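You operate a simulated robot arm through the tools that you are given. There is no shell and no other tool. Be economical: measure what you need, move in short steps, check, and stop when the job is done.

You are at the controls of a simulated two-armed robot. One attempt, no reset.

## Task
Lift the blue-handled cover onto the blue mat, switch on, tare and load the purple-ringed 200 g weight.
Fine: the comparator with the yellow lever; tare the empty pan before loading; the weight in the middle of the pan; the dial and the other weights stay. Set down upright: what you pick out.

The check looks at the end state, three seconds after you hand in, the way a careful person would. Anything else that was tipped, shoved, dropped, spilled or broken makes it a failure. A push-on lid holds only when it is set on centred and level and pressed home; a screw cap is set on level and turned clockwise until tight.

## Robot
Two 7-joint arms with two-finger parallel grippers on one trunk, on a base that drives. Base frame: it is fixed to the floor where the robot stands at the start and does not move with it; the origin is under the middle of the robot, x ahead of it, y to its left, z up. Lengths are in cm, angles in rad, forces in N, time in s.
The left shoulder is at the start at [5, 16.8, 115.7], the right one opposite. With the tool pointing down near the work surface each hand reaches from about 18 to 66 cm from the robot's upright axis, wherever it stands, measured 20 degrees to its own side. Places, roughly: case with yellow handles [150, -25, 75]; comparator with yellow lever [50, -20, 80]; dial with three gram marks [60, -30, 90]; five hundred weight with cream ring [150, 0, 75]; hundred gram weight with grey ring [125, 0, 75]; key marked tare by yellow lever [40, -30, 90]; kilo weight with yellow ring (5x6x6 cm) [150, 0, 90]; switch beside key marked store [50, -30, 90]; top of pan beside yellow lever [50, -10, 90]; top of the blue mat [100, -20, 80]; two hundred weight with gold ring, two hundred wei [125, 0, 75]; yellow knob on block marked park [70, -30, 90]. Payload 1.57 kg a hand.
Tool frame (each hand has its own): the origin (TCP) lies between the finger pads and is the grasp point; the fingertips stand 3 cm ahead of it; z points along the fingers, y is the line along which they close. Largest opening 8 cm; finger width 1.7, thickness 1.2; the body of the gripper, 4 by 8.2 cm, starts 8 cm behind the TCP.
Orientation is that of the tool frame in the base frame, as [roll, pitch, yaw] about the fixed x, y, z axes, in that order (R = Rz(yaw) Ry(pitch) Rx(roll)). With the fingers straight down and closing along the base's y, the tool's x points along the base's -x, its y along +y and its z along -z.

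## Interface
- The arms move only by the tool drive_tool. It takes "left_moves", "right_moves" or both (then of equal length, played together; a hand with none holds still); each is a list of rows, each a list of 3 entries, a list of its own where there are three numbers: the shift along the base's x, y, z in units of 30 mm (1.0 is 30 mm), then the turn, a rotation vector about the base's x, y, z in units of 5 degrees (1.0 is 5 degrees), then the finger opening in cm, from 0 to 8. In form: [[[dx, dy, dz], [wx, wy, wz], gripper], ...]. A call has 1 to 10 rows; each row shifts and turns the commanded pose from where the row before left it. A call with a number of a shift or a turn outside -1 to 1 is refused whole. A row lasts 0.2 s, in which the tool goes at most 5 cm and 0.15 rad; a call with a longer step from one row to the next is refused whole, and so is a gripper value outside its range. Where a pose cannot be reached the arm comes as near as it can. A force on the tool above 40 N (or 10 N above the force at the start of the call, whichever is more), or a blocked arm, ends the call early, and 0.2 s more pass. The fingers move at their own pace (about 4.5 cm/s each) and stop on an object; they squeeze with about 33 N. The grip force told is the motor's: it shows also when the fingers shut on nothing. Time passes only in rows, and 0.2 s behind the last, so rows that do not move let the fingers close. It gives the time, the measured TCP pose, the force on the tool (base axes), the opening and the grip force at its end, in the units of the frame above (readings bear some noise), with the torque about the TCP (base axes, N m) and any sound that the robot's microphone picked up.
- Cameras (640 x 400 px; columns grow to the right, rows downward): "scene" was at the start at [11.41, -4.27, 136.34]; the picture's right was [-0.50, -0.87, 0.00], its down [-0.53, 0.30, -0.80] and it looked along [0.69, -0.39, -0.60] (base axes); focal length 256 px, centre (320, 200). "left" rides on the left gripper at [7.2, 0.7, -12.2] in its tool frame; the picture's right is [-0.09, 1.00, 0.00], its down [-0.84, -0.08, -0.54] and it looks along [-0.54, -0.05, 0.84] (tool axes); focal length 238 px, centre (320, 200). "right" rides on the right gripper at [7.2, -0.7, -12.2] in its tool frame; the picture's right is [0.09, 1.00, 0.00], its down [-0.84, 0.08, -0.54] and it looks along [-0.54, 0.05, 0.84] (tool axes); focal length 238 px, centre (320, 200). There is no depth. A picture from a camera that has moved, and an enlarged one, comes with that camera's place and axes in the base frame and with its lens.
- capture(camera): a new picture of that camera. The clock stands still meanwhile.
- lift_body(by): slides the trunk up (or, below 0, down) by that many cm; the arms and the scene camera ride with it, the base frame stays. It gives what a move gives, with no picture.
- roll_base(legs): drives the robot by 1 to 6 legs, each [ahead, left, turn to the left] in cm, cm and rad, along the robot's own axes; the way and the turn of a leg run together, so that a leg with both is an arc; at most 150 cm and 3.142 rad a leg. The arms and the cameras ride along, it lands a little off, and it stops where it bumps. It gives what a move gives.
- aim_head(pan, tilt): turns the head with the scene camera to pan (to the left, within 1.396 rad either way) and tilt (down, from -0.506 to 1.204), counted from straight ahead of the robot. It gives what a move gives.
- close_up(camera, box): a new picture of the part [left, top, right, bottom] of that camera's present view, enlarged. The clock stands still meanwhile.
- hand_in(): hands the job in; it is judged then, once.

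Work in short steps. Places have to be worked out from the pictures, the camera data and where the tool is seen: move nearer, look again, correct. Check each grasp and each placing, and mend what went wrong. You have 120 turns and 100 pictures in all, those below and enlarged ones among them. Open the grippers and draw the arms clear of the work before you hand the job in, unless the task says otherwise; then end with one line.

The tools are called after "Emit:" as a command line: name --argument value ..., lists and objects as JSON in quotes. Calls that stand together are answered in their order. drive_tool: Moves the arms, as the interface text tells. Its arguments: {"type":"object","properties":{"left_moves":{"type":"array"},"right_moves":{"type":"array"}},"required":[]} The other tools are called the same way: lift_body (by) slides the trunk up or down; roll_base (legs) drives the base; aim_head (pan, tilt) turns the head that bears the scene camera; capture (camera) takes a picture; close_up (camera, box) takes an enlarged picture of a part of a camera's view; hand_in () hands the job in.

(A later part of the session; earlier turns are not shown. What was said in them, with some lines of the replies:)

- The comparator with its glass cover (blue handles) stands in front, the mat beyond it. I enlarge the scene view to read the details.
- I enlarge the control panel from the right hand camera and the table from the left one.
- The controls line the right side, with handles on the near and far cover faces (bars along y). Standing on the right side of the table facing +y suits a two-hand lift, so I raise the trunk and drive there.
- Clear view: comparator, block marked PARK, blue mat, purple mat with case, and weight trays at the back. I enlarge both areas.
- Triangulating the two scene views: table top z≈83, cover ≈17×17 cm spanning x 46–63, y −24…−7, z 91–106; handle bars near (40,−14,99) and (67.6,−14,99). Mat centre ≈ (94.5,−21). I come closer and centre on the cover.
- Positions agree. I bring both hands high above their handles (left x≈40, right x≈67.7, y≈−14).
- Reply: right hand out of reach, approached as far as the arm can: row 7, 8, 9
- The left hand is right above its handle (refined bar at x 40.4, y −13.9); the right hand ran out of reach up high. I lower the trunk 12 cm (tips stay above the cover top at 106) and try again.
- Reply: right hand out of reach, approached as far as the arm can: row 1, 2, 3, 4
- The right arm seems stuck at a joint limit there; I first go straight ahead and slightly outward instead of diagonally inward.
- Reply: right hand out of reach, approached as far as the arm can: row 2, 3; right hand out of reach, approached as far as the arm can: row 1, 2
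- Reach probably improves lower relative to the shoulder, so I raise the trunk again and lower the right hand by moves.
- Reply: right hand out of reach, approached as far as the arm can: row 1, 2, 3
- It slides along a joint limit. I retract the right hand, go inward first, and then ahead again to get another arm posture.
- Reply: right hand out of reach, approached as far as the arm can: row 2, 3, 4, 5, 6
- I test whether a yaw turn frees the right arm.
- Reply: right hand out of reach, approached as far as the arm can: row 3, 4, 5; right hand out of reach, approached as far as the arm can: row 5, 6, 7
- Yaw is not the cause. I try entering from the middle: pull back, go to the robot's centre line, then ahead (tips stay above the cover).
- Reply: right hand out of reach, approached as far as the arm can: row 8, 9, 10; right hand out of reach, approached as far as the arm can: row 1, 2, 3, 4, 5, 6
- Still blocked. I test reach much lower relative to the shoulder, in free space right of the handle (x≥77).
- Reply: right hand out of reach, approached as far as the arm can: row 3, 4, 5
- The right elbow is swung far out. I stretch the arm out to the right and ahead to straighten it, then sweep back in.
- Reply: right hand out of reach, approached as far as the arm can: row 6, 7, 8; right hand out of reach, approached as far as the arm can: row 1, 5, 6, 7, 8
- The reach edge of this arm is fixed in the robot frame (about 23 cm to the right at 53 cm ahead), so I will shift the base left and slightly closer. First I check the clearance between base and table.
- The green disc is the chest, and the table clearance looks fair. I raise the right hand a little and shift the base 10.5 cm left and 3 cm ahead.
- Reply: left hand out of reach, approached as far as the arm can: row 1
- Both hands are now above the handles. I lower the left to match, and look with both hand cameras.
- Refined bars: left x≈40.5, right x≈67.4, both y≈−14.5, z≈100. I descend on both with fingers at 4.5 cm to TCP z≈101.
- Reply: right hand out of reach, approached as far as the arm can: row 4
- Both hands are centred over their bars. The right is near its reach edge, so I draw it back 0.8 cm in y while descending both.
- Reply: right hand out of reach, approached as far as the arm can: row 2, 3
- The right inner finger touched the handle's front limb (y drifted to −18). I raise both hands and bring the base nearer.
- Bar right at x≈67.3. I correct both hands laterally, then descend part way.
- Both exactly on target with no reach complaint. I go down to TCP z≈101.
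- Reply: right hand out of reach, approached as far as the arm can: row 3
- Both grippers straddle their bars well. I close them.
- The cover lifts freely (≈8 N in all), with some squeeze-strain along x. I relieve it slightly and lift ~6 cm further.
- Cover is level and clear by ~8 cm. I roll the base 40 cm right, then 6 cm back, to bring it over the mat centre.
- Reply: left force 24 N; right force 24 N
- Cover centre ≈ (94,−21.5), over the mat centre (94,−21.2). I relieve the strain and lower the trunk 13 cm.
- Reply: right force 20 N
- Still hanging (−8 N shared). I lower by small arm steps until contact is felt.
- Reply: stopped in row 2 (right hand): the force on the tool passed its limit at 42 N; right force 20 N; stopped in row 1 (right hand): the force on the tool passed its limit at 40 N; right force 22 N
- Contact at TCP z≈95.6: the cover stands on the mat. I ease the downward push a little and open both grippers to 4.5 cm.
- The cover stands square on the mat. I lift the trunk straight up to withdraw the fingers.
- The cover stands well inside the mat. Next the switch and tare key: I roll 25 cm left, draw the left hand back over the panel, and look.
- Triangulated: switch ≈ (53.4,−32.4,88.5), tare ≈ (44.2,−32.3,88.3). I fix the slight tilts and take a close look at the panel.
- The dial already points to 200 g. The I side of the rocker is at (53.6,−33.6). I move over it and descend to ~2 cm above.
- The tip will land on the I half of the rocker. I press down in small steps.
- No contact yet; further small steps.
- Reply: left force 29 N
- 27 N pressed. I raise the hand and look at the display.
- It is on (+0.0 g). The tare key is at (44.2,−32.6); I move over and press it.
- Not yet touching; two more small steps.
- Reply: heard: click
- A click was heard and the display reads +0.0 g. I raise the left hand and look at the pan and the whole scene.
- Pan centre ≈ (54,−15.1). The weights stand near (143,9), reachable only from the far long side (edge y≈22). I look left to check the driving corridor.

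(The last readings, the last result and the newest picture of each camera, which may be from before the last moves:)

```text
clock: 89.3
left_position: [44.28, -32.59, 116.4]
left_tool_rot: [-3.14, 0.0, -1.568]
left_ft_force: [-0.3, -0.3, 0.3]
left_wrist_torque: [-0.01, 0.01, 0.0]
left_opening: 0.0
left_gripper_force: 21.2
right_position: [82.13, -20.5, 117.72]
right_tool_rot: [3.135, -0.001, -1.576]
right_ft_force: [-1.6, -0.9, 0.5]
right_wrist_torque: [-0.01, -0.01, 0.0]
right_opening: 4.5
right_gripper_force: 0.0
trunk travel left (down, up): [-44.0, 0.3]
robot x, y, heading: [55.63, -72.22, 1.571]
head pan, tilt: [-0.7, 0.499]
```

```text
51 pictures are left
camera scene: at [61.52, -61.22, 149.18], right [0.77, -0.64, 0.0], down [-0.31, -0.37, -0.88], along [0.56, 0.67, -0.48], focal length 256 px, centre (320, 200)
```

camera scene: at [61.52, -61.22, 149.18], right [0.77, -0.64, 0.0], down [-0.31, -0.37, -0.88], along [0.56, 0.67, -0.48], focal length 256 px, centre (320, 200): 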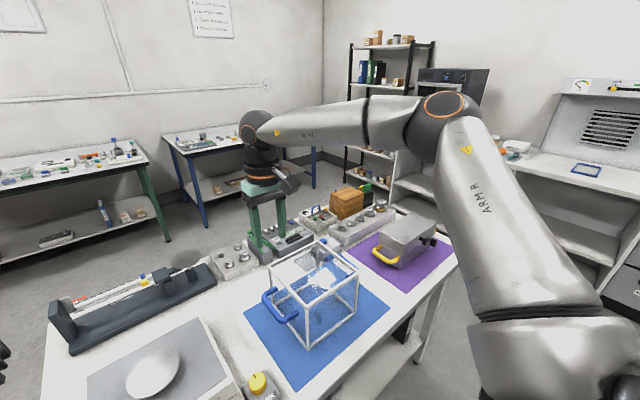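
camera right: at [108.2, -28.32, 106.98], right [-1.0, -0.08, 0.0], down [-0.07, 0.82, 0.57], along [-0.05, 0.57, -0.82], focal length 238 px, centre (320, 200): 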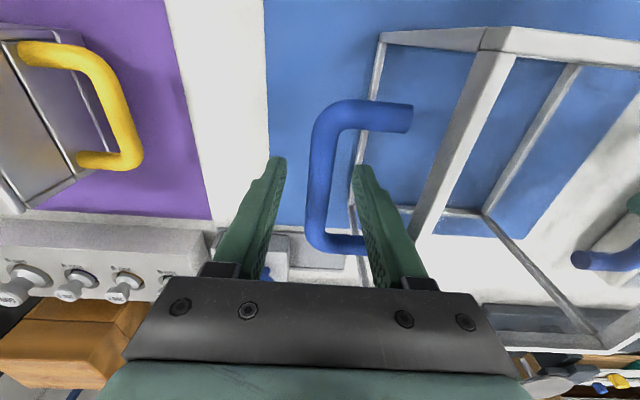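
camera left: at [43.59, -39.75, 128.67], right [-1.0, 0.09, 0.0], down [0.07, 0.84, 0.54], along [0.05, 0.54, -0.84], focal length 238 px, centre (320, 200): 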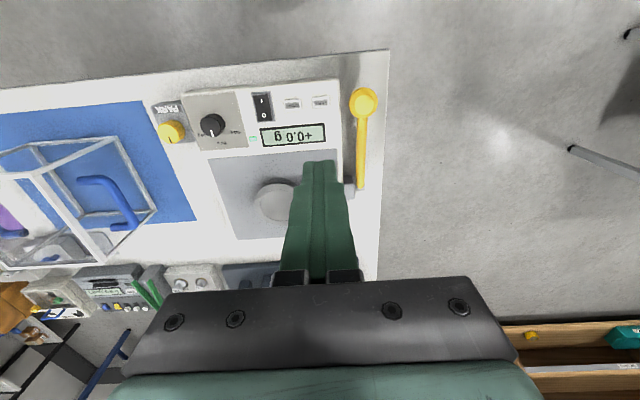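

The corridor is clear (bench front at y≈140, side desk at x<−80). I drive around the near end of the table to its far side, then face the table.

Emit:
roll_base --legs '[[0, 86, 0], [0, 0, -1.571], [0, 132, 0]]'

Emit:
aim_head --pan -0.4 --tilt 0.5

Emit:
capture --camera "scene"

```text
clock: 112.4
left_position: [8.72, 68.75, 116.48]
left_tool_rot: [-3.141, -0.002, -3.139]
left_ft_force: [0.0, -0.5, -0.2]
left_wrist_torque: [-0.03, -0.02, -0.03]
left_opening: 0.03
left_gripper_force: 21.5
right_position: [20.61, 30.82, 117.55]
right_tool_rot: [3.136, -0.003, 3.133]
right_ft_force: [0.1, -0.3, 0.6]
right_wrist_torque: [0.0, 0.01, -0.01]
right_opening: 4.5
right_gripper_force: 0.1
trunk travel left (down, up): [-44.0, 0.3]
robot x, y, heading: [-31.09, 57.28, 0.001]
head pan, tilt: [-0.7, 0.499]
```

```text
clock: 113.2
left_position: [8.67, 68.77, 116.48]
left_tool_rot: [3.141, -0.002, -3.139]
left_ft_force: [-0.2, 0.9, -0.3]
left_wrist_torque: [-0.01, 0.0, 0.0]
left_opening: 0.0
left_gripper_force: 21.9
right_position: [20.67, 30.79, 117.65]
right_tool_rot: [3.137, -0.002, 3.135]
right_ft_force: [0.7, 0.1, -0.2]
right_wrist_torque: [-0.01, 0.04, -0.01]
right_opening: 4.5
right_gripper_force: 0.0
trunk travel left (down, up): [-44.0, 0.3]
robot x, y, heading: [-31.25, 57.26, 0.002]
head pan, tilt: [-0.4, 0.499]
```

```text
50 pictures are left
camera scene: at [-18.79, 53.71, 149.18], right [-0.39, -0.92, 0.0], down [-0.44, 0.19, -0.88], along [0.81, -0.34, -0.48], focal length 256 px, centre (320, 200)
```

scene: 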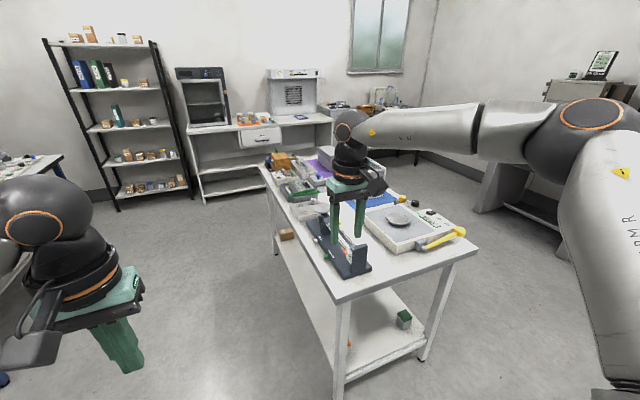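

Far-side edge is y≈26–27. I drive alongside, turn to face the table, and slide to x≈135.

Emit:
roll_base --legs '[[96, 4, 0], [0, 0, -1.571], [0, 70, 0]]'

Emit:
aim_head --pan 0.1 --tilt 0.8

Emit:
capture --camera "scene"

```text
clock: 128.2
left_position: [147.74, 21.94, 116.49]
left_tool_rot: [-3.142, 0.0, 1.581]
left_ft_force: [-0.1, 0.4, 0.4]
left_wrist_torque: [-0.02, -0.02, 0.0]
left_opening: 0.01
left_gripper_force: 22.1
right_position: [109.88, 9.59, 117.56]
right_tool_rot: [3.138, -0.003, 1.571]
right_ft_force: [0.3, 0.5, -0.7]
right_wrist_torque: [-0.01, 0.01, 0.02]
right_opening: 4.5
right_gripper_force: 0.1
trunk travel left (down, up): [-44.0, 0.3]
robot x, y, heading: [135.95, 61.15, -1.567]
head pan, tilt: [-0.4, 0.499]
```

```text
clock: 129.1
left_position: [147.62, 21.98, 116.55]
left_tool_rot: [-3.14, 0.0, 1.581]
left_ft_force: [-0.2, -0.4, 0.3]
left_wrist_torque: [-0.01, -0.01, -0.05]
left_opening: 0.01
left_gripper_force: 21.2
right_position: [109.81, 9.53, 117.53]
right_tool_rot: [3.138, -0.001, 1.571]
right_ft_force: [-0.4, 0.0, 0.6]
right_wrist_torque: [0.0, -0.04, -0.01]
right_opening: 4.51
right_gripper_force: 0.0
trunk travel left (down, up): [-44.0, 0.3]
robot x, y, heading: [136.0, 61.42, -1.564]
head pan, tilt: [0.099, 0.799]
```

```text
49 pictures are left
camera scene: at [136.67, 49.48, 146.59], right [-0.99, -0.1, 0.0], down [-0.07, 0.71, -0.7], along [0.07, -0.69, -0.72], focal length 256 px, centre (320, 200)
```

scene: 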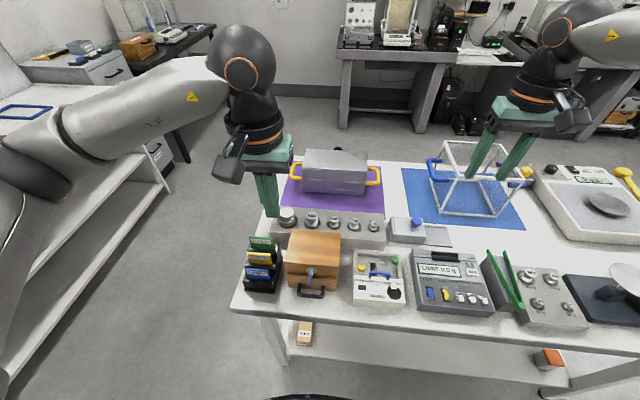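

The robot faces the weights from behind; order along −x: 1 kg, 500 g, 200 purple, 200 gold, 100. I zoom in.

Emit:
close_up --camera "scene" --box '[260, 190, 400, 300]'

Emit:
capture --camera "left"

Emit:
capture --camera "right"

```text
3.64 times, centred on (330, 245) of scene
camera zoom: at [136.67, 49.48, 146.59], right [-0.99, -0.1, 0.0], down [-0.07, 0.71, -0.7], along [0.07, -0.69, -0.72], focal length 933 px, centre (284, 36)
```

zoom: 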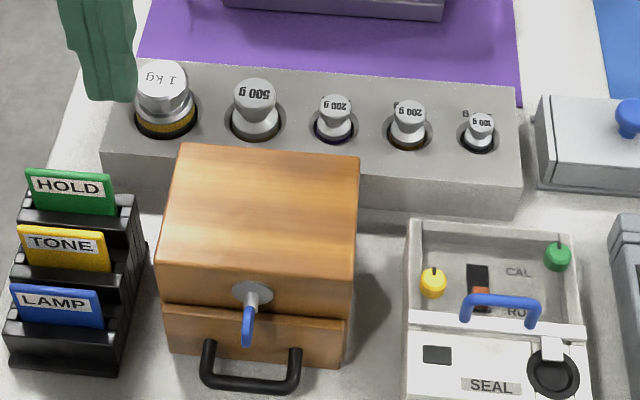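

```text
47 pictures are left
camera left: at [148.19, 29.07, 128.64], right [1.0, -0.08, 0.0], down [-0.07, -0.84, 0.54], along [-0.05, -0.54, -0.84], focal length 238 px, centre (320, 200)
```

left: 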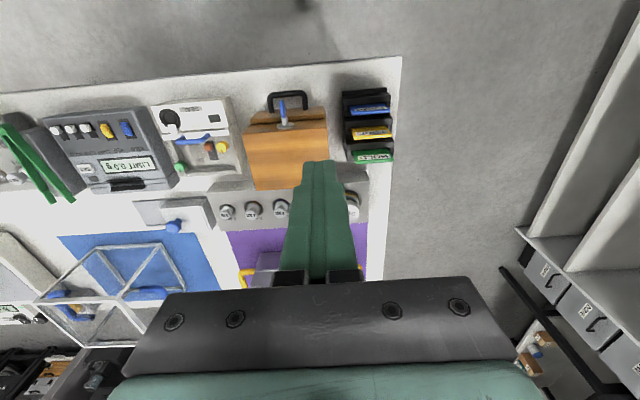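

```text
46 pictures are left
camera right: at [109.01, 16.57, 129.75], right [1.0, 0.09, 0.01], down [0.07, -0.84, 0.54], along [0.05, -0.54, -0.84], focal length 238 px, centre (320, 200)
```

right: 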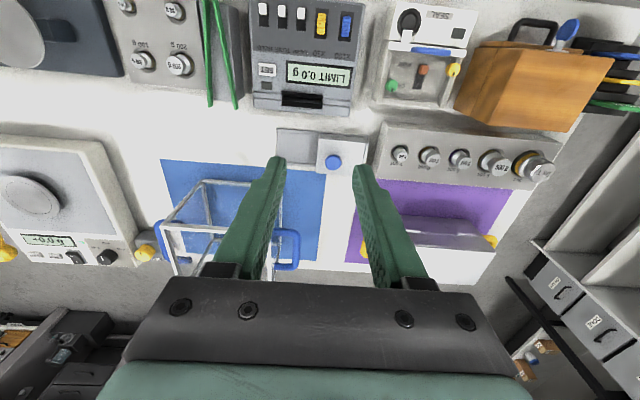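

Purple 200 g weight ≈ (137.2,2,top 89); the wooden box behind it tops out at z≈94 with its face at y≈10, so the hand fits between. I shift the base 8 cm right, 3 cm nearer, bring the left hand above and turn it 45° for more room to the neighbours.

Emit:
roll_base --legs '[[3, -8, 0]]'

Emit:
drive_tool --left_moves '[[[0, -0.9, 0], [0, 0, -1], 4], [[0, -0.9, 0], [0, 0, -1], 4], [[0, -0.9, 0], [0, 0, -1], 4], [[0, -0.9, 0], [0, 0, -1], 4], [[0, -0.9, 0], [0, 0, -1], 4], [[0, -0.9, 0], [0, 0, -1], 4], [[0, 0, 0], [0, 0, -1], 4], [[0, 0, 0], [0, 0, -1], 4], [[0, 0, 0], [0, 0, -1], 4]]'

Emit:
capture --camera "left"

```text
clock: 130.5
left_position: [139.7, 18.84, 116.4]
left_tool_rot: [3.139, -0.002, 1.58]
left_ft_force: [0.1, -0.9, 0.0]
left_wrist_torque: [-0.01, 0.0, 0.0]
left_opening: 0.0
left_gripper_force: 21.3
right_position: [101.99, 6.51, 117.62]
right_tool_rot: [3.137, 0.0, 1.571]
right_ft_force: [-1.0, 0.3, 0.3]
right_wrist_torque: [0.01, -0.07, -0.03]
right_opening: 4.49
right_gripper_force: 0.1
trunk travel left (down, up): [-44.0, 0.3]
robot x, y, heading: [128.16, 58.61, -1.562]
head pan, tilt: [0.099, 0.799]
```

```text
clock: 132.5
left_position: [139.83, 2.44, 116.45]
left_tool_rot: [-3.141, 0.0, 1.014]
left_ft_force: [1.0, -0.2, 0.4]
left_wrist_torque: [-0.01, -0.02, 0.03]
left_opening: 3.97
left_gripper_force: 0.0
left hand out of reach, approached as far as the arm can: row 8, 9
right_position: [101.99, 6.41, 117.57]
right_tool_rot: [3.136, -0.001, 1.573]
right_ft_force: [-0.5, 0.0, 0.2]
right_wrist_torque: [0.0, -0.02, 0.01]
right_opening: 4.47
right_gripper_force: 0.2
trunk travel left (down, up): [-44.0, 0.3]
robot x, y, heading: [127.92, 58.57, -1.561]
head pan, tilt: [0.099, 0.799]
```

```text
45 pictures are left
camera left: at [144.15, 8.32, 128.67], right [0.8, -0.6, 0.0], down [-0.51, -0.67, 0.54], along [-0.33, -0.43, -0.84], focal length 238 px, centre (320, 200)
```

left: 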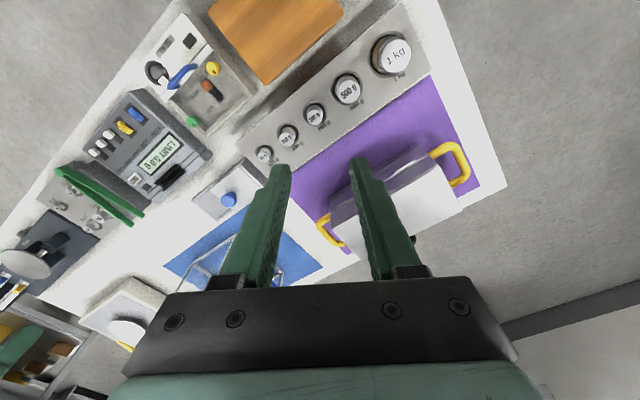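

The wrist turned 32° before its limit, enough. Purple weight refined to (137.9,1.6). I move over it, descend to z≈98 and look again.

Emit:
drive_tool --left_moves '[[[-0.64, -0.27, 0], [0, 0, 0.5], 4], [[0, 0, -1], [0, 0, 0], 4], [[0, 0, -1], [0, 0, 0], 4], [[0, 0, -1], [0, 0, 0], 4], [[0, 0, -1], [0, 0, 0], 4], [[0, 0, -1], [0, 0, 0], 4], [[0, 0, -1], [0, 0, 0], 4]]'

Emit:
capture --camera "left"

Emit:
close_up --camera "scene" --box '[200, 150, 400, 300]'

```text
clock: 134.1
left_position: [137.83, 1.84, 98.29]
left_tool_rot: [-3.141, -0.001, 1.056]
left_ft_force: [-0.7, -0.6, 0.5]
left_wrist_torque: [-0.01, 0.01, 0.02]
left_opening: 4.0
left_gripper_force: 0.0
right_position: [102.14, 6.47, 117.67]
right_tool_rot: [3.136, 0.0, 1.572]
right_ft_force: [-0.3, -0.9, -0.3]
right_wrist_torque: [-0.01, -0.02, 0.05]
right_opening: 4.5
right_gripper_force: 0.0
trunk travel left (down, up): [-44.0, 0.3]
robot x, y, heading: [128.08, 58.47, -1.557]
head pan, tilt: [0.099, 0.799]
```

```text
44 pictures are left
camera left: at [142.0, 7.74, 110.57], right [0.82, -0.57, 0.0], down [-0.48, -0.69, 0.54], along [-0.31, -0.45, -0.84], focal length 238 px, centre (320, 200)
```

left: 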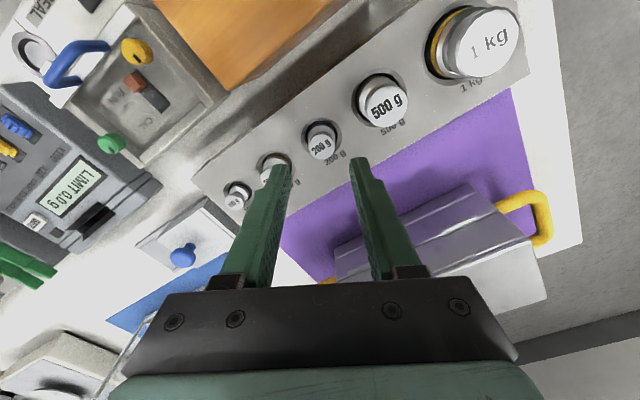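

```text
2.67 times, centred on (300, 225) of scene
camera zoom: at [128.79, 46.41, 146.58], right [-0.99, -0.11, 0.0], down [-0.08, 0.71, -0.7], along [0.07, -0.69, -0.72], focal length 684 px, centre (373, 133)
```

zoom: 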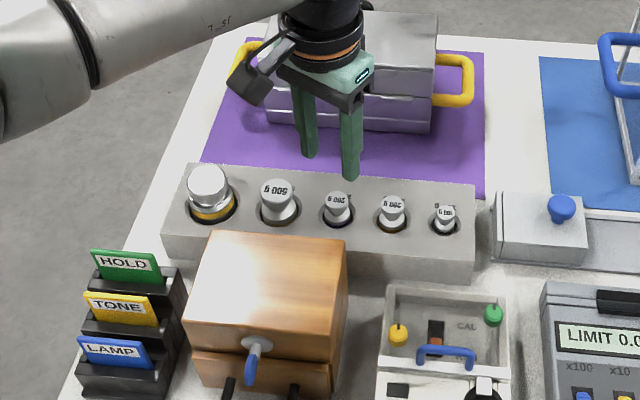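

Hand at (137.8,1.8) vs weight (138,1.7): aligned. I descend to TCP z≈90.8 (tips ~1 cm below the knob top).

Emit:
drive_tool --left_moves '[[[0.04, -0.03, -0.8], [0, 0, 0], 4], [[0, 0, -0.8], [0, 0, 0], 4], [[0, 0, -0.6], [0, 0, 0], 4], [[0, 0, -0.3], [0, 0, 0], 4]]'

Emit:
capture --camera "left"

Emit:
close_up --camera "scene" --box '[240, 170, 380, 270]'

```text
clock: 135.1
left_position: [138.18, 1.68, 91.88]
left_tool_rot: [-3.141, 0.0, 1.058]
left_ft_force: [0.3, 0.3, 0.3]
left_wrist_torque: [-0.02, 0.03, 0.02]
left_opening: 4.0
left_gripper_force: 0.0
left hand out of reach, approached as far as the arm can: row 4
right_position: [102.0, 6.45, 117.64]
right_tool_rot: [3.137, -0.002, 1.573]
right_ft_force: [-0.9, 0.0, -0.4]
right_wrist_torque: [0.02, 0.0, -0.02]
right_opening: 4.51
right_gripper_force: 0.0
trunk travel left (down, up): [-44.0, 0.3]
robot x, y, heading: [127.9, 58.34, -1.568]
head pan, tilt: [0.099, 0.799]
```

```text
42 pictures are left
camera left: at [142.21, 7.67, 104.12], right [0.82, -0.57, 0.0], down [-0.48, -0.69, 0.54], along [-0.31, -0.45, -0.84], focal length 238 px, centre (320, 200)
```

left: 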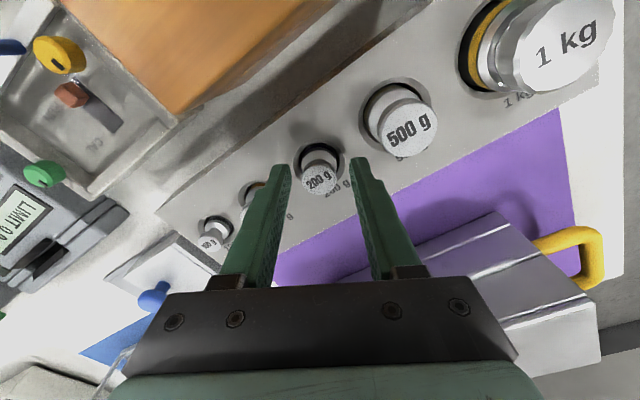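

```text
4.00 times, centred on (310, 220) of scene
camera zoom: at [128.8, 46.44, 146.58], right [-0.99, -0.11, 0.0], down [-0.08, 0.71, -0.7], along [0.07, -0.69, -0.72], focal length 1026 px, centre (360, 120)
```

zoom: 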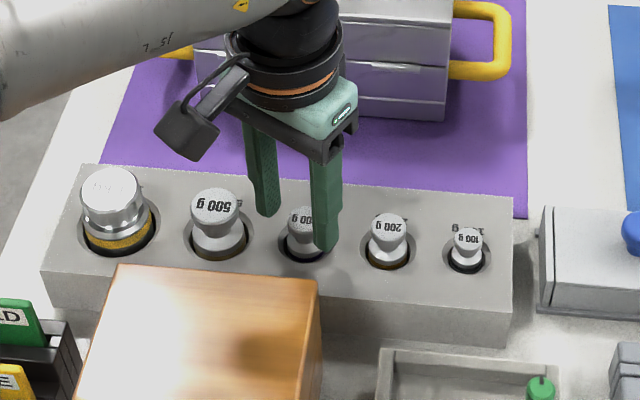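

The fingers straddle the knob. The arm is at its edge of reach downward, so I lower the trunk 1 cm and then close.

Emit:
lift_body --by -1

Emit:
drive_tool --left_moves '[[[0, 0, 0], [0, 0, 0], 0], [[0, 0, 0], [0, 0, 0], 0], [[0, 0, 0], [0, 0, 0], 0]]'

Emit:
capture --camera "left"

```text
clock: 135.7
left_position: [138.27, 1.76, 90.98]
left_tool_rot: [3.141, 0.0, 1.06]
left_ft_force: [-0.8, 0.1, 0.5]
left_wrist_torque: [-0.01, 0.01, -0.02]
left_opening: 4.0
left_gripper_force: 0.0
right_position: [101.96, 6.56, 116.68]
right_tool_rot: [3.137, -0.002, 1.574]
right_ft_force: [-0.9, 0.5, -0.7]
right_wrist_torque: [0.0, 0.0, -0.02]
right_opening: 4.49
right_gripper_force: 0.0
trunk travel left (down, up): [-43.0, 1.3]
robot x, y, heading: [128.09, 58.37, -1.565]
head pan, tilt: [0.099, 0.799]
```

```text
clock: 136.5
left_position: [138.15, 1.79, 90.98]
left_tool_rot: [3.141, 0.0, 1.058]
left_ft_force: [-0.6, 0.0, -0.2]
left_wrist_torque: [-0.02, 0.05, 0.0]
left_opening: 2.42
left_gripper_force: 31.8
right_position: [101.95, 6.54, 116.7]
right_tool_rot: [3.136, -0.001, 1.573]
right_ft_force: [-0.4, 0.0, -0.4]
right_wrist_torque: [0.03, -0.02, 0.03]
right_opening: 4.48
right_gripper_force: 0.0
trunk travel left (down, up): [-43.0, 1.3]
robot x, y, heading: [127.94, 58.68, -1.565]
head pan, tilt: [0.099, 0.799]
```

```text
40 pictures are left
camera left: at [142.19, 7.67, 103.15], right [0.82, -0.57, 0.0], down [-0.48, -0.69, 0.54], along [-0.31, -0.45, -0.84], focal length 238 px, centre (320, 200)
```

left: 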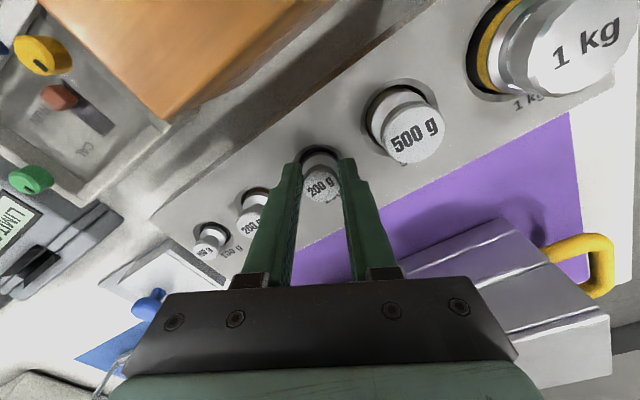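

Gripped (2.42 cm, 32 N). I lift straight up slowly.

Emit:
drive_tool --left_moves '[[[0, 0, 0.3], [0, 0, 0], 0], [[0, 0, 0.4], [0, 0, 0], 0], [[0, 0, 0.6], [0, 0, 0], 0], [[0, 0, 0.8], [0, 0, 0], 0], [[0, 0, 0.8], [0, 0, 0], 0]]'

Emit:
capture --camera "left"

Emit:
close_up --camera "scene" --box '[240, 170, 380, 270]'

```text
clock: 137.7
left_position: [138.17, 1.66, 99.69]
left_tool_rot: [-3.141, 0.001, 1.06]
left_ft_force: [0.3, 0.1, -2.1]
left_wrist_torque: [0.02, -0.02, 0.05]
left_opening: 2.4
left_gripper_force: 32.7
right_position: [102.09, 6.43, 116.59]
right_tool_rot: [3.136, -0.001, 1.571]
right_ft_force: [0.1, 0.1, 0.0]
right_wrist_torque: [-0.02, 0.03, -0.01]
right_opening: 4.49
right_gripper_force: 0.2
trunk travel left (down, up): [-43.0, 1.3]
robot x, y, heading: [128.0, 58.13, -1.563]
head pan, tilt: [0.099, 0.799]
```

```text
39 pictures are left
camera left: at [142.17, 7.53, 111.91], right [0.82, -0.57, 0.0], down [-0.48, -0.69, 0.54], along [-0.31, -0.45, -0.84], focal length 238 px, centre (320, 200)
```

left: 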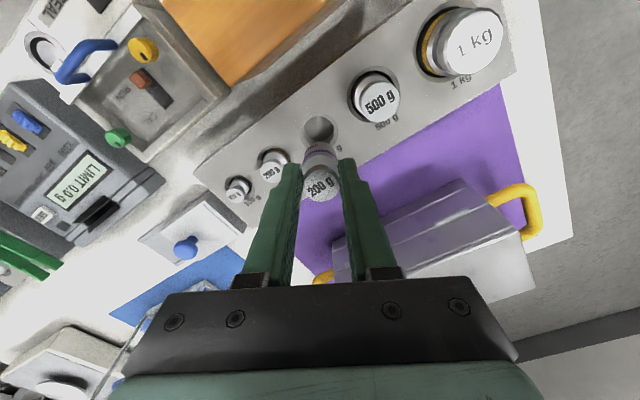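

```text
4.00 times, centred on (310, 220) of scene
camera zoom: at [128.79, 46.44, 145.58], right [-0.99, -0.11, 0.0], down [-0.08, 0.71, -0.7], along [0.07, -0.69, -0.72], focal length 1026 px, centre (360, 120)
```

zoom: 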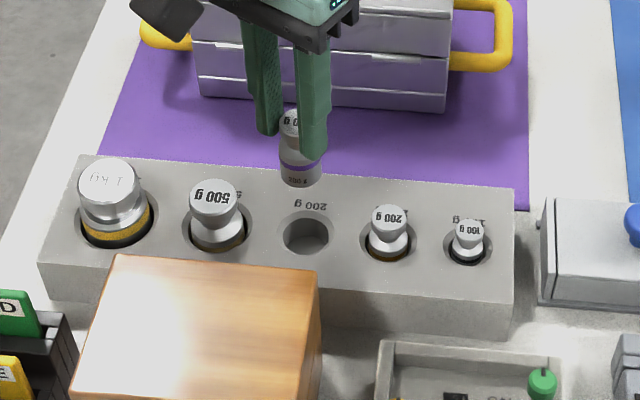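

The purple-ringed 200 g is lifted, others undisturbed. I raise it higher and drive back around to the near end of the table, facing +x.

Emit:
drive_tool --left_moves '[[[0, 0.2, 1], [0, 0, 0], 0], [[0, 0.2, 1], [0, 0, 0], 0], [[0, 0.4, 1], [0, 0, 0], 0], [[0, 0.6, 1], [0, 0, 0], 0], [[0, 0.6, 1], [0, 0, 0], 0]]'

Emit:
roll_base --legs '[[0, -138, 0], [0, 0, 1.571], [0, -81, 0]]'

Emit:
aim_head --pan -0.1 --tilt 0.7

Emit:
capture --camera "scene"

Emit:
capture --camera "left"

```text
clock: 138.9
left_position: [138.05, 7.79, 114.92]
left_tool_rot: [-3.141, 0.001, 1.059]
left_ft_force: [0.0, 0.4, -1.7]
left_wrist_torque: [0.01, 0.01, 0.03]
left_opening: 2.41
left_gripper_force: 33.0
right_position: [101.95, 6.59, 116.57]
right_tool_rot: [3.136, -0.003, 1.572]
right_ft_force: [0.2, -0.6, 0.4]
right_wrist_torque: [-0.01, 0.01, 0.05]
right_opening: 4.5
right_gripper_force: 0.1
trunk travel left (down, up): [-43.0, 1.3]
robot x, y, heading: [128.35, 58.31, -1.563]
head pan, tilt: [0.099, 0.799]
```

```text
clock: 162.4
left_position: [38.22, -15.47, 114.83]
left_tool_rot: [3.14, 0.0, 2.63]
left_ft_force: [-0.3, 0.9, -0.8]
left_wrist_torque: [0.02, 0.03, 0.0]
left_opening: 2.39
left_gripper_force: 32.7
right_position: [39.53, -51.51, 116.64]
right_tool_rot: [3.136, -0.001, -3.141]
right_ft_force: [-0.8, 0.5, -0.1]
right_wrist_torque: [-0.02, 0.02, -0.04]
right_opening: 4.48
right_gripper_force: 0.0
trunk travel left (down, up): [-43.0, 1.3]
robot x, y, heading: [-12.3, -25.23, 0.007]
head pan, tilt: [0.099, 0.799]
```

```text
clock: 163.2
left_position: [38.28, -15.42, 114.72]
left_tool_rot: [3.141, -0.003, 2.628]
left_ft_force: [-0.2, -0.4, -1.6]
left_wrist_torque: [-0.01, -0.04, -0.01]
left_opening: 2.38
left_gripper_force: 32.3
right_position: [39.63, -51.37, 116.56]
right_tool_rot: [3.137, -0.004, 3.141]
right_ft_force: [0.1, -1.1, 0.5]
right_wrist_torque: [0.03, 0.0, -0.01]
right_opening: 4.49
right_gripper_force: 0.0
trunk travel left (down, up): [-43.0, 1.3]
robot x, y, heading: [-12.41, -25.58, 0.008]
head pan, tilt: [-0.099, 0.7]
```

```text
37 pictures are left
camera scene: at [-0.04, -26.14, 146.4], right [-0.09, -1.0, 0.0], down [-0.64, 0.06, -0.76], along [0.76, -0.07, -0.64], focal length 256 px, centre (320, 200)
```

scene: 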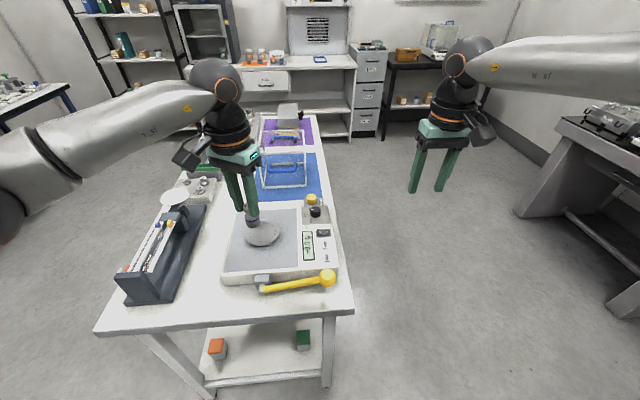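

```text
36 pictures are left
camera left: at [32.34, -11.3, 126.99], right [0.57, 0.82, 0.0], down [0.69, -0.48, 0.54], along [0.45, -0.31, -0.84], focal length 238 px, centre (320, 200)
```

left: 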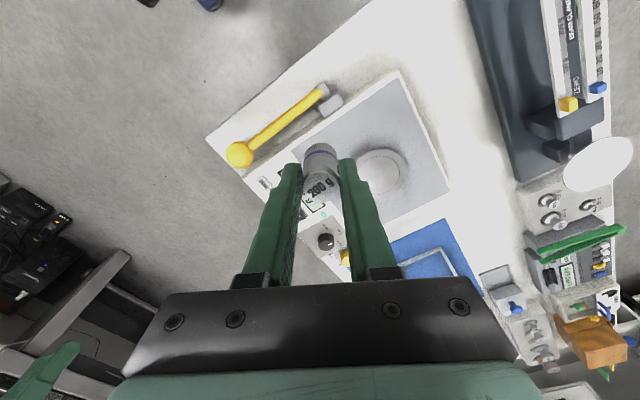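

The weight is still held upright. I drive 13 cm ahead to bring it near the pan, and look from the hand camera.

Emit:
roll_base --legs '[[13, 0, 0]]'

Emit:
capture --camera "left"

Emit:
close_up --camera "scene" --box '[180, 150, 380, 310]'

```text
clock: 164.4
left_position: [51.47, -15.08, 114.86]
left_tool_rot: [-3.141, -0.001, 2.632]
left_ft_force: [0.3, 0.1, -2.0]
left_wrist_torque: [0.0, 0.05, -0.01]
left_opening: 2.38
left_gripper_force: 32.6
right_position: [52.6, -51.21, 116.53]
right_tool_rot: [3.135, -0.002, -3.139]
right_ft_force: [0.9, -0.3, -0.1]
right_wrist_torque: [0.0, 0.04, 0.01]
right_opening: 4.49
right_gripper_force: 0.0
trunk travel left (down, up): [-43.0, 1.3]
robot x, y, heading: [0.37, -25.21, 0.007]
head pan, tilt: [-0.099, 0.7]
```

```text
35 pictures are left
camera left: at [45.37, -11.08, 126.96], right [0.57, 0.82, 0.0], down [0.69, -0.48, 0.54], along [0.45, -0.31, -0.84], focal length 238 px, centre (320, 200)
```

left: 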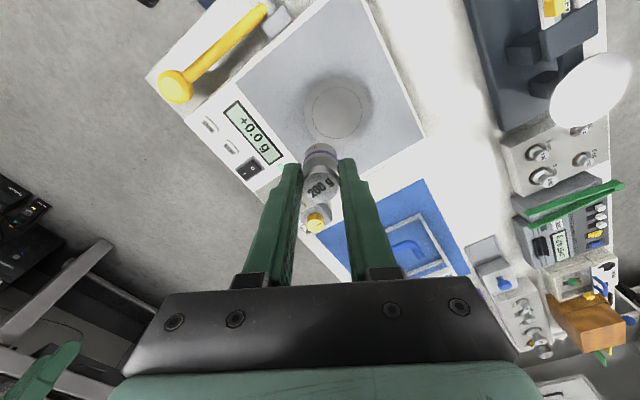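

```text
2.50 times, centred on (280, 230) of scene
camera zoom: at [13.05, -26.0, 146.39], right [-0.09, -1.0, 0.0], down [-0.64, 0.06, -0.76], along [0.76, -0.07, -0.64], focal length 641 px, centre (420, 125)
```

zoom: 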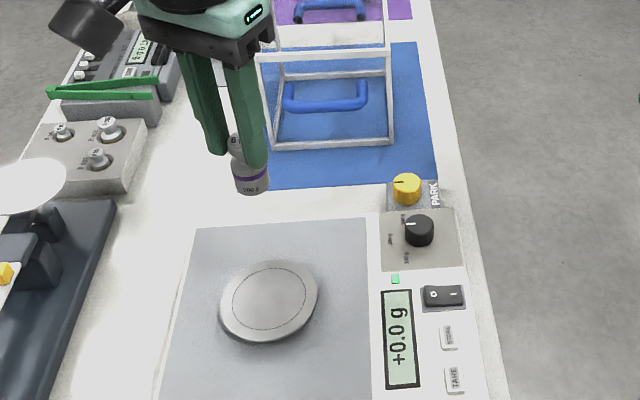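

Pan centre measured now from both cameras: (52.9,−13.9), top z≈91. I move over it and descend to z≈101.

Emit:
drive_tool --left_moves '[[[0.48, 0.39, 0], [0, 0, 0], 0], [[0, 0, -0.9], [0, 0, 0], 0], [[0, 0, -0.9], [0, 0, 0], 0], [[0, 0, -0.9], [0, 0, 0], 0], [[0, 0, -0.9], [0, 0, 0], 0], [[0, 0, -0.9], [0, 0, 0], 0]]'

Emit:
capture --camera "left"

Emit:
close_up --camera "scene" --box '[200, 170, 340, 290]'

```text
clock: 165.8
left_position: [52.65, -13.94, 101.25]
left_tool_rot: [-3.14, -0.003, 2.633]
left_ft_force: [-0.1, 0.8, -2.2]
left_wrist_torque: [0.05, 0.01, -0.01]
left_opening: 2.38
left_gripper_force: 33.0
right_position: [52.61, -51.21, 116.68]
right_tool_rot: [3.136, -0.001, -3.137]
right_ft_force: [0.3, -0.3, -0.3]
right_wrist_torque: [0.02, -0.05, 0.01]
right_opening: 4.5
right_gripper_force: 0.0
trunk travel left (down, up): [-43.0, 1.3]
robot x, y, heading: [0.76, -25.19, 0.009]
head pan, tilt: [-0.099, 0.7]
```

```text
33 pictures are left
camera left: at [46.72, -9.85, 113.39], right [0.57, 0.82, 0.0], down [0.69, -0.48, 0.54], along [0.45, -0.31, -0.84], focal length 238 px, centre (320, 200)
```

left: 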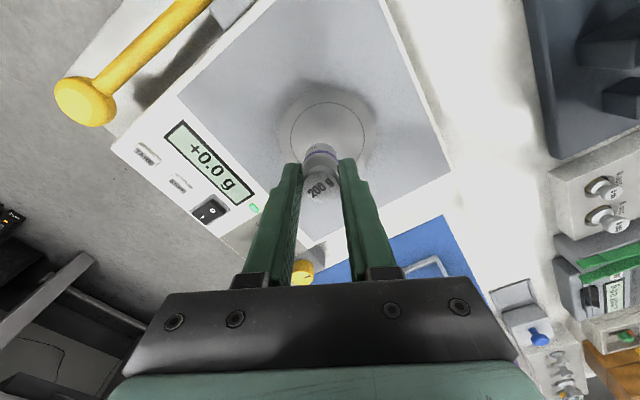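

```text
3.33 times, centred on (270, 230) of scene
camera zoom: at [12.98, -25.99, 146.4], right [-0.09, -1.0, 0.0], down [-0.64, 0.06, -0.76], along [0.76, -0.07, -0.64], focal length 855 px, centre (487, 100)
```

zoom: 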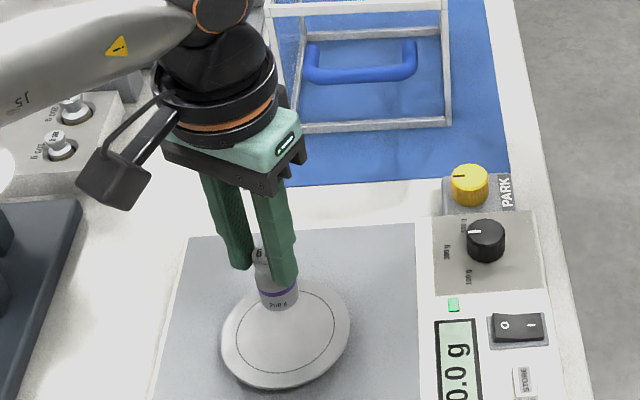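

Alignment is within ~0.5 cm by both views. I descend further, to about 2 cm above the pan.

Emit:
drive_tool --left_moves '[[[0.1, 0, -0.5], [0, 0, 0], 0], [[0, 0, -0.5], [0, 0, 0], 0]]'

Emit:
close_up --camera "left" --box '[220, 60, 420, 220]'

Emit:
close_up --camera "scene" --box '[210, 200, 310, 280]'

```text
clock: 166.4
left_position: [53.1, -13.92, 98.17]
left_tool_rot: [-3.141, -0.003, 2.631]
left_ft_force: [0.5, 0.9, -2.3]
left_wrist_torque: [0.03, 0.01, 0.0]
left_opening: 2.38
left_gripper_force: 33.1
right_position: [52.51, -51.18, 116.49]
right_tool_rot: [3.137, -0.003, -3.139]
right_ft_force: [0.3, -0.2, -1.5]
right_wrist_torque: [-0.02, 0.0, 0.02]
right_opening: 4.49
right_gripper_force: 0.0
trunk travel left (down, up): [-43.0, 1.3]
robot x, y, heading: [0.57, -25.13, 0.014]
head pan, tilt: [-0.099, 0.7]
```

```text
2.50 times, centred on (320, 140) of left
camera zoom: at [47.09, -9.86, 110.4], right [0.57, 0.82, 0.0], down [0.69, -0.48, 0.54], along [0.45, -0.31, -0.84], focal length 596 px, centre (320, 350)
```

zoom: 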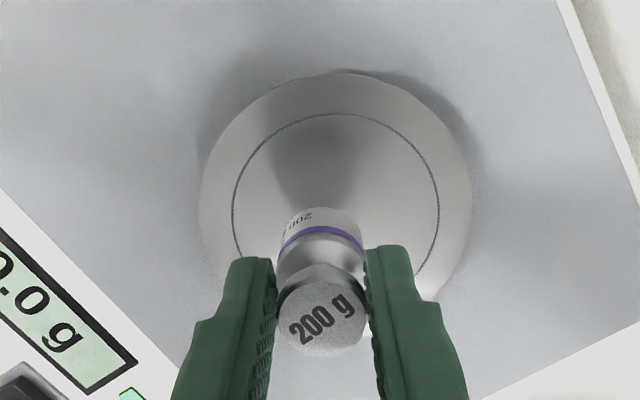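

```text
5.00 times, centred on (260, 240) of scene
camera zoom: at [12.95, -26.0, 146.41], right [-0.09, -1.0, 0.0], down [-0.64, 0.06, -0.76], along [0.76, -0.07, -0.64], focal length 1282 px, centre (620, 0)
```

zoom: 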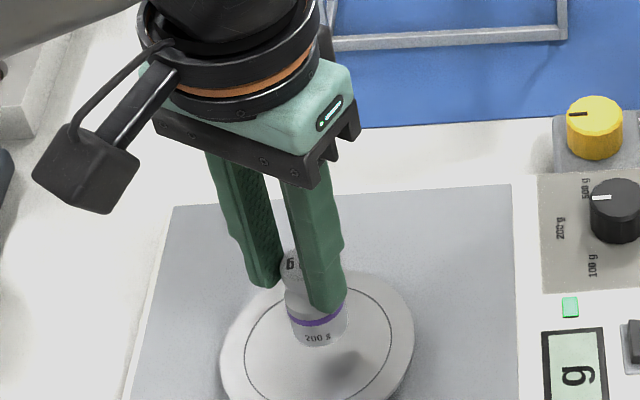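

Offset is about +0.35 cm in y by the hand camera. I correct and lower in small steps, watching the force.

Emit:
drive_tool --left_moves '[[[-0.03, 0.12, 0], [0, 0, 0], 0], [[0, 0, -0.2], [0, 0, 0], 0], [[0, 0, -0.2], [0, 0, 0], 0]]'

Emit:
close_up --camera "left" --box '[220, 60, 420, 220]'

```text
clock: 167.2
left_position: [52.9, -13.66, 97.04]
left_tool_rot: [-3.141, -0.002, 2.631]
left_ft_force: [-0.1, -0.1, -1.7]
left_wrist_torque: [0.0, 0.02, 0.0]
left_opening: 2.39
left_gripper_force: 33.0
right_position: [52.54, -51.12, 116.61]
right_tool_rot: [3.137, -0.002, -3.138]
right_ft_force: [-0.2, 0.4, -0.2]
right_wrist_torque: [0.01, 0.03, 0.01]
right_opening: 4.51
right_gripper_force: 0.1
trunk travel left (down, up): [-43.0, 1.3]
robot x, y, heading: [0.5, -25.2, 0.016]
head pan, tilt: [-0.099, 0.7]
```

```text
2.50 times, centred on (320, 140) of left
camera zoom: at [46.99, -9.53, 109.24], right [0.57, 0.82, 0.0], down [0.69, -0.48, 0.54], along [0.45, -0.31, -0.84], focal length 596 px, centre (320, 350)
```

zoom: 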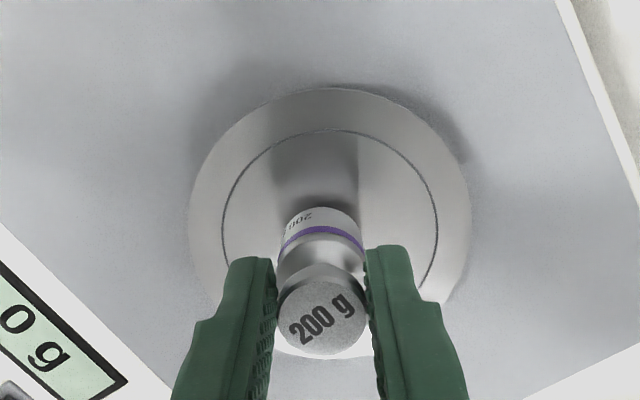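

Remaining offset ≈ (−0.15,+0.5) cm. I correct and keep lowering until contact.

Emit:
drive_tool --left_moves '[[[-0.05, 0.17, 0], [0, 0, 0], 0], [[0, 0, -0.15], [0, 0, 0], 0], [[0, 0, -0.15], [0, 0, 0], 0]]'

Emit:
drive_tool --left_moves '[[[0, 0, -0.1], [0, 0, 0], 0], [[0, 0, -0.1], [0, 0, 0], 0]]'

Emit:
close_up --camera "left" --box '[220, 60, 420, 220]'

Emit:
close_up --camera "scene" --box '[210, 210, 360, 310]'

```text
clock: 168.1
left_position: [52.81, -13.05, 96.25]
left_tool_rot: [-3.141, 0.0, 2.633]
left_ft_force: [-0.3, 0.0, -0.8]
left_wrist_torque: [0.0, 0.01, 0.0]
left_opening: 2.41
left_gripper_force: 33.3
right_position: [52.67, -51.29, 116.7]
right_tool_rot: [3.134, -0.002, -3.136]
right_ft_force: [0.4, 0.5, 0.3]
right_wrist_torque: [0.04, -0.01, -0.01]
right_opening: 4.51
right_gripper_force: 0.0
trunk travel left (down, up): [-43.0, 1.3]
robot x, y, heading: [0.37, -25.11, 0.013]
head pan, tilt: [-0.099, 0.7]
```

```text
clock: 168.7
left_position: [52.81, -13.19, 95.9]
left_tool_rot: [3.14, 0.007, 2.632]
left_ft_force: [-1.9, 3.0, 22.0]
left_wrist_torque: [-0.01, -0.11, -0.04]
left_opening: 2.43
left_gripper_force: 33.0
right_position: [52.37, -51.25, 116.82]
right_tool_rot: [3.136, -0.001, -3.138]
right_ft_force: [0.3, -0.4, -0.2]
right_wrist_torque: [0.0, 0.02, -0.03]
right_opening: 4.5
right_gripper_force: 0.2
trunk travel left (down, up): [-43.0, 1.3]
robot x, y, heading: [0.29, -24.99, 0.009]
head pan, tilt: [-0.099, 0.7]
```

```text
2.50 times, centred on (320, 140) of left
camera zoom: at [46.72, -9.06, 108.09], right [0.57, 0.82, 0.0], down [0.69, -0.48, 0.55], along [0.45, -0.31, -0.84], focal length 596 px, centre (320, 350)
```

zoom: 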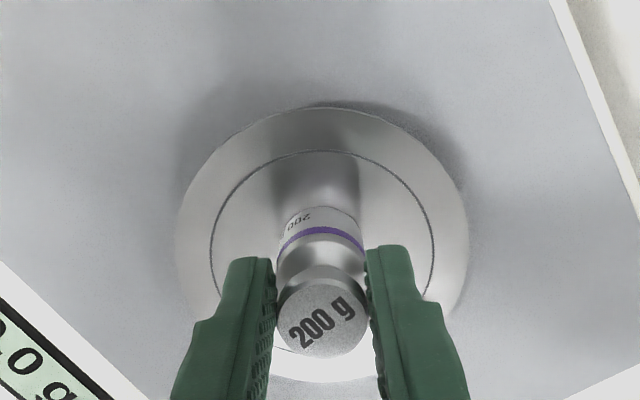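

```text
4.00 times, centred on (285, 260) of scene
camera zoom: at [12.71, -26.01, 146.46], right [-0.09, -1.0, 0.0], down [-0.64, 0.06, -0.77], along [0.76, -0.07, -0.64], focal length 1026 px, centre (460, -40)
```

zoom: 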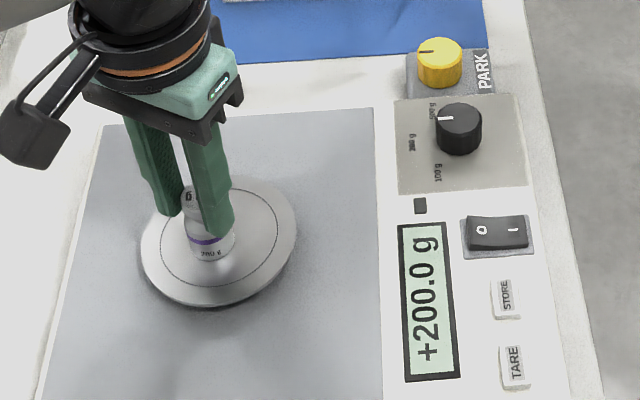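

Contact made; the display shows +200.0 g and the weight stands in the pan's middle. I ease the push and open the fingers.

Emit:
drive_tool --left_moves '[[[0, 0, 0.08], [0, 0, 0], 0], [[0, 0, 0], [0, 0, 0], 3.2], [[0, 0, 0], [0, 0, 0], 4], [[0, 0, 0], [0, 0, 0], 4.5], [[0, 0, 0], [0, 0, 0], 4.5]]'

Emit:
drive_tool --left_moves '[[[0, 0, 0.4], [0, 0, 0], 4.5], [[0, 0, 0.8], [0, 0, 0], 4.5], [[0, 0, 1], [0, 0, 0], 4.5], [[0, 0, 1], [0, 0, 0], 4.5], [[0, 0, 1], [0, 0, 0], 4.5], [[-1, 0, 1], [0, 0, 0], 4.5], [[-1, 0, 0], [0, 0, 0], 4.5]]'

Emit:
roll_base --legs '[[-25, 0, 0]]'

Emit:
capture --camera "scene"

Emit:
close_up --camera "scene" --box '[200, 120, 360, 260]'

```text
clock: 169.8
left_position: [52.79, -13.17, 95.91]
left_tool_rot: [-3.142, 0.0, 2.633]
left_ft_force: [-0.1, 0.2, 0.5]
left_wrist_torque: [0.01, -0.01, -0.02]
left_opening: 4.5
left_gripper_force: 0.0
right_position: [52.63, -51.33, 116.62]
right_tool_rot: [3.135, -0.002, -3.139]
right_ft_force: [0.3, 0.0, -0.6]
right_wrist_torque: [0.03, -0.02, 0.0]
right_opening: 4.51
right_gripper_force: 0.2
trunk travel left (down, up): [-43.0, 1.3]
robot x, y, heading: [0.75, -25.69, 0.009]
head pan, tilt: [-0.099, 0.7]
```

```text
clock: 171.4
left_position: [46.88, -13.14, 111.53]
left_tool_rot: [3.141, 0.001, 2.632]
left_ft_force: [-0.2, -0.3, -0.3]
left_wrist_torque: [-0.01, -0.03, -0.02]
left_opening: 4.52
left_gripper_force: 0.0
right_position: [52.53, -51.16, 116.72]
right_tool_rot: [3.138, -0.001, -3.139]
right_ft_force: [0.3, -0.7, -0.5]
right_wrist_torque: [0.0, 0.0, 0.02]
right_opening: 4.5
right_gripper_force: 0.1
trunk travel left (down, up): [-43.0, 1.3]
robot x, y, heading: [0.74, -25.58, 0.006]
head pan, tilt: [-0.099, 0.7]
```

```text
clock: 173.3
left_position: [22.2, -13.32, 111.38]
left_tool_rot: [-3.141, 0.0, 2.632]
left_ft_force: [-0.2, -0.5, 0.2]
left_wrist_torque: [0.02, -0.03, 0.02]
left_opening: 4.5
left_gripper_force: 0.0
right_position: [27.91, -51.28, 116.7]
right_tool_rot: [3.136, -0.002, -3.136]
right_ft_force: [0.0, 0.3, -0.2]
right_wrist_torque: [-0.01, -0.01, 0.01]
right_opening: 4.5
right_gripper_force: 0.1
trunk travel left (down, up): [-43.0, 1.3]
robot x, y, heading: [-24.13, -25.63, 0.013]
head pan, tilt: [-0.099, 0.7]
```

```text
26 pictures are left
camera scene: at [-11.77, -26.24, 146.42], right [-0.09, -1.0, 0.0], down [-0.64, 0.06, -0.77], along [0.76, -0.07, -0.64], focal length 256 px, centre (320, 200)
```

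scene: 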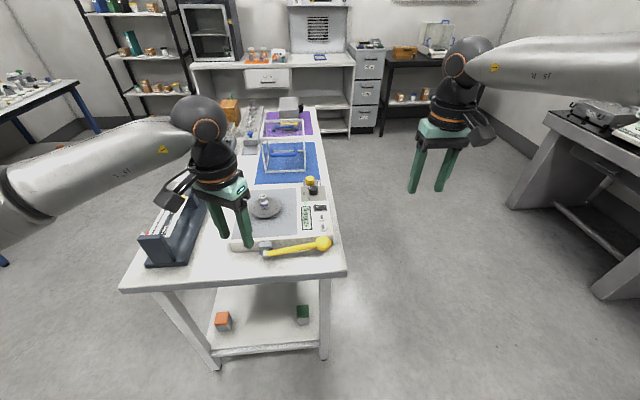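

```text
2.86 times, centred on (280, 190) of scene
camera zoom: at [-11.77, -26.24, 146.42], right [-0.09, -1.0, 0.0], down [-0.64, 0.06, -0.77], along [0.76, -0.07, -0.64], focal length 733 px, centre (434, 229)
```

zoom: 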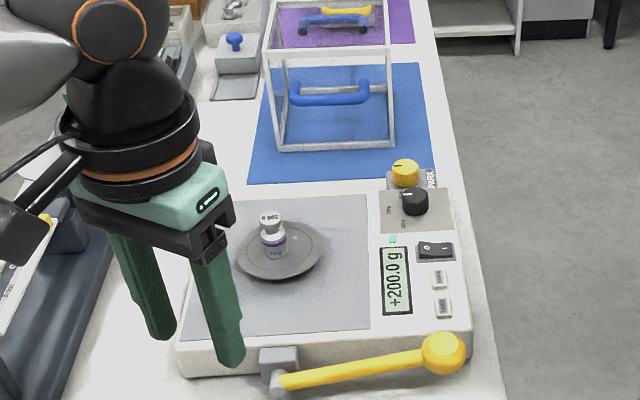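

The display shows +200.0 g with the weight upright. I check its centring with a closer view.

Emit:
close_up --camera "scene" --box '[240, 185, 300, 225]'

Emit:
close_up --camera "left" --box '[260, 0, 500, 200]'

```text
10.00 times, centred on (270, 205) of scene
camera zoom: at [-11.77, -26.24, 146.42], right [-0.09, -1.0, 0.0], down [-0.64, 0.06, -0.77], along [0.76, -0.07, -0.64], focal length 2565 px, centre (820, 150)
```

zoom: 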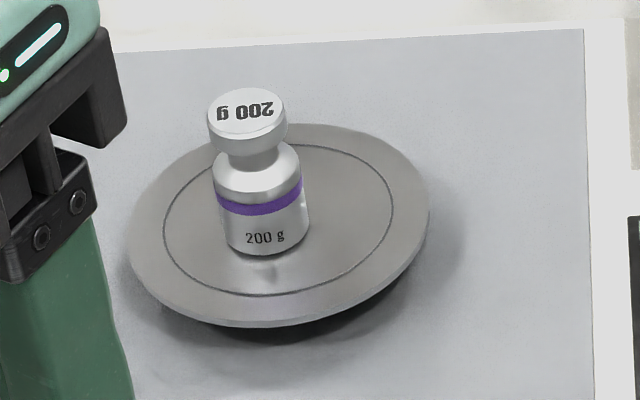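

```text
2.00 times, centred on (380, 100) of left
camera zoom: at [16.27, -9.26, 123.63], right [0.57, 0.82, 0.0], down [0.69, -0.48, 0.54], along [0.45, -0.31, -0.84], focal length 477 px, centre (200, 400)
```

zoom: 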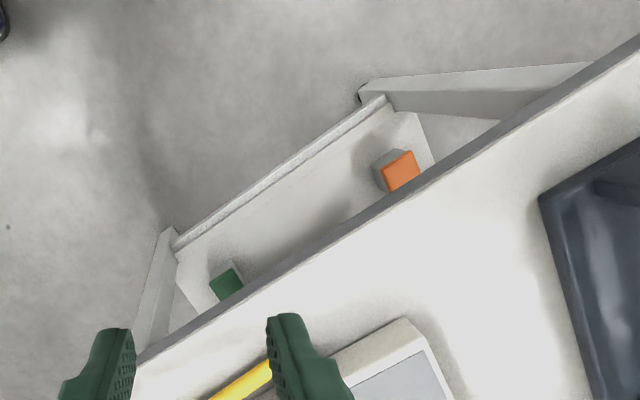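

The weight stands upright about 0.5 cm from the pan's centre, the display reads +200.0 g, the cover is on the mat and both hands are open and clear. I hand in.

Emit:
hand_in

```text
The job is handed in.
```

I've handed the job in: the cover is on the blue mat, and the comparator is on, tared empty and reading +200.0 g, with the purple-ringed 200 g weight upright about 0.5 cm from the pan's centre.
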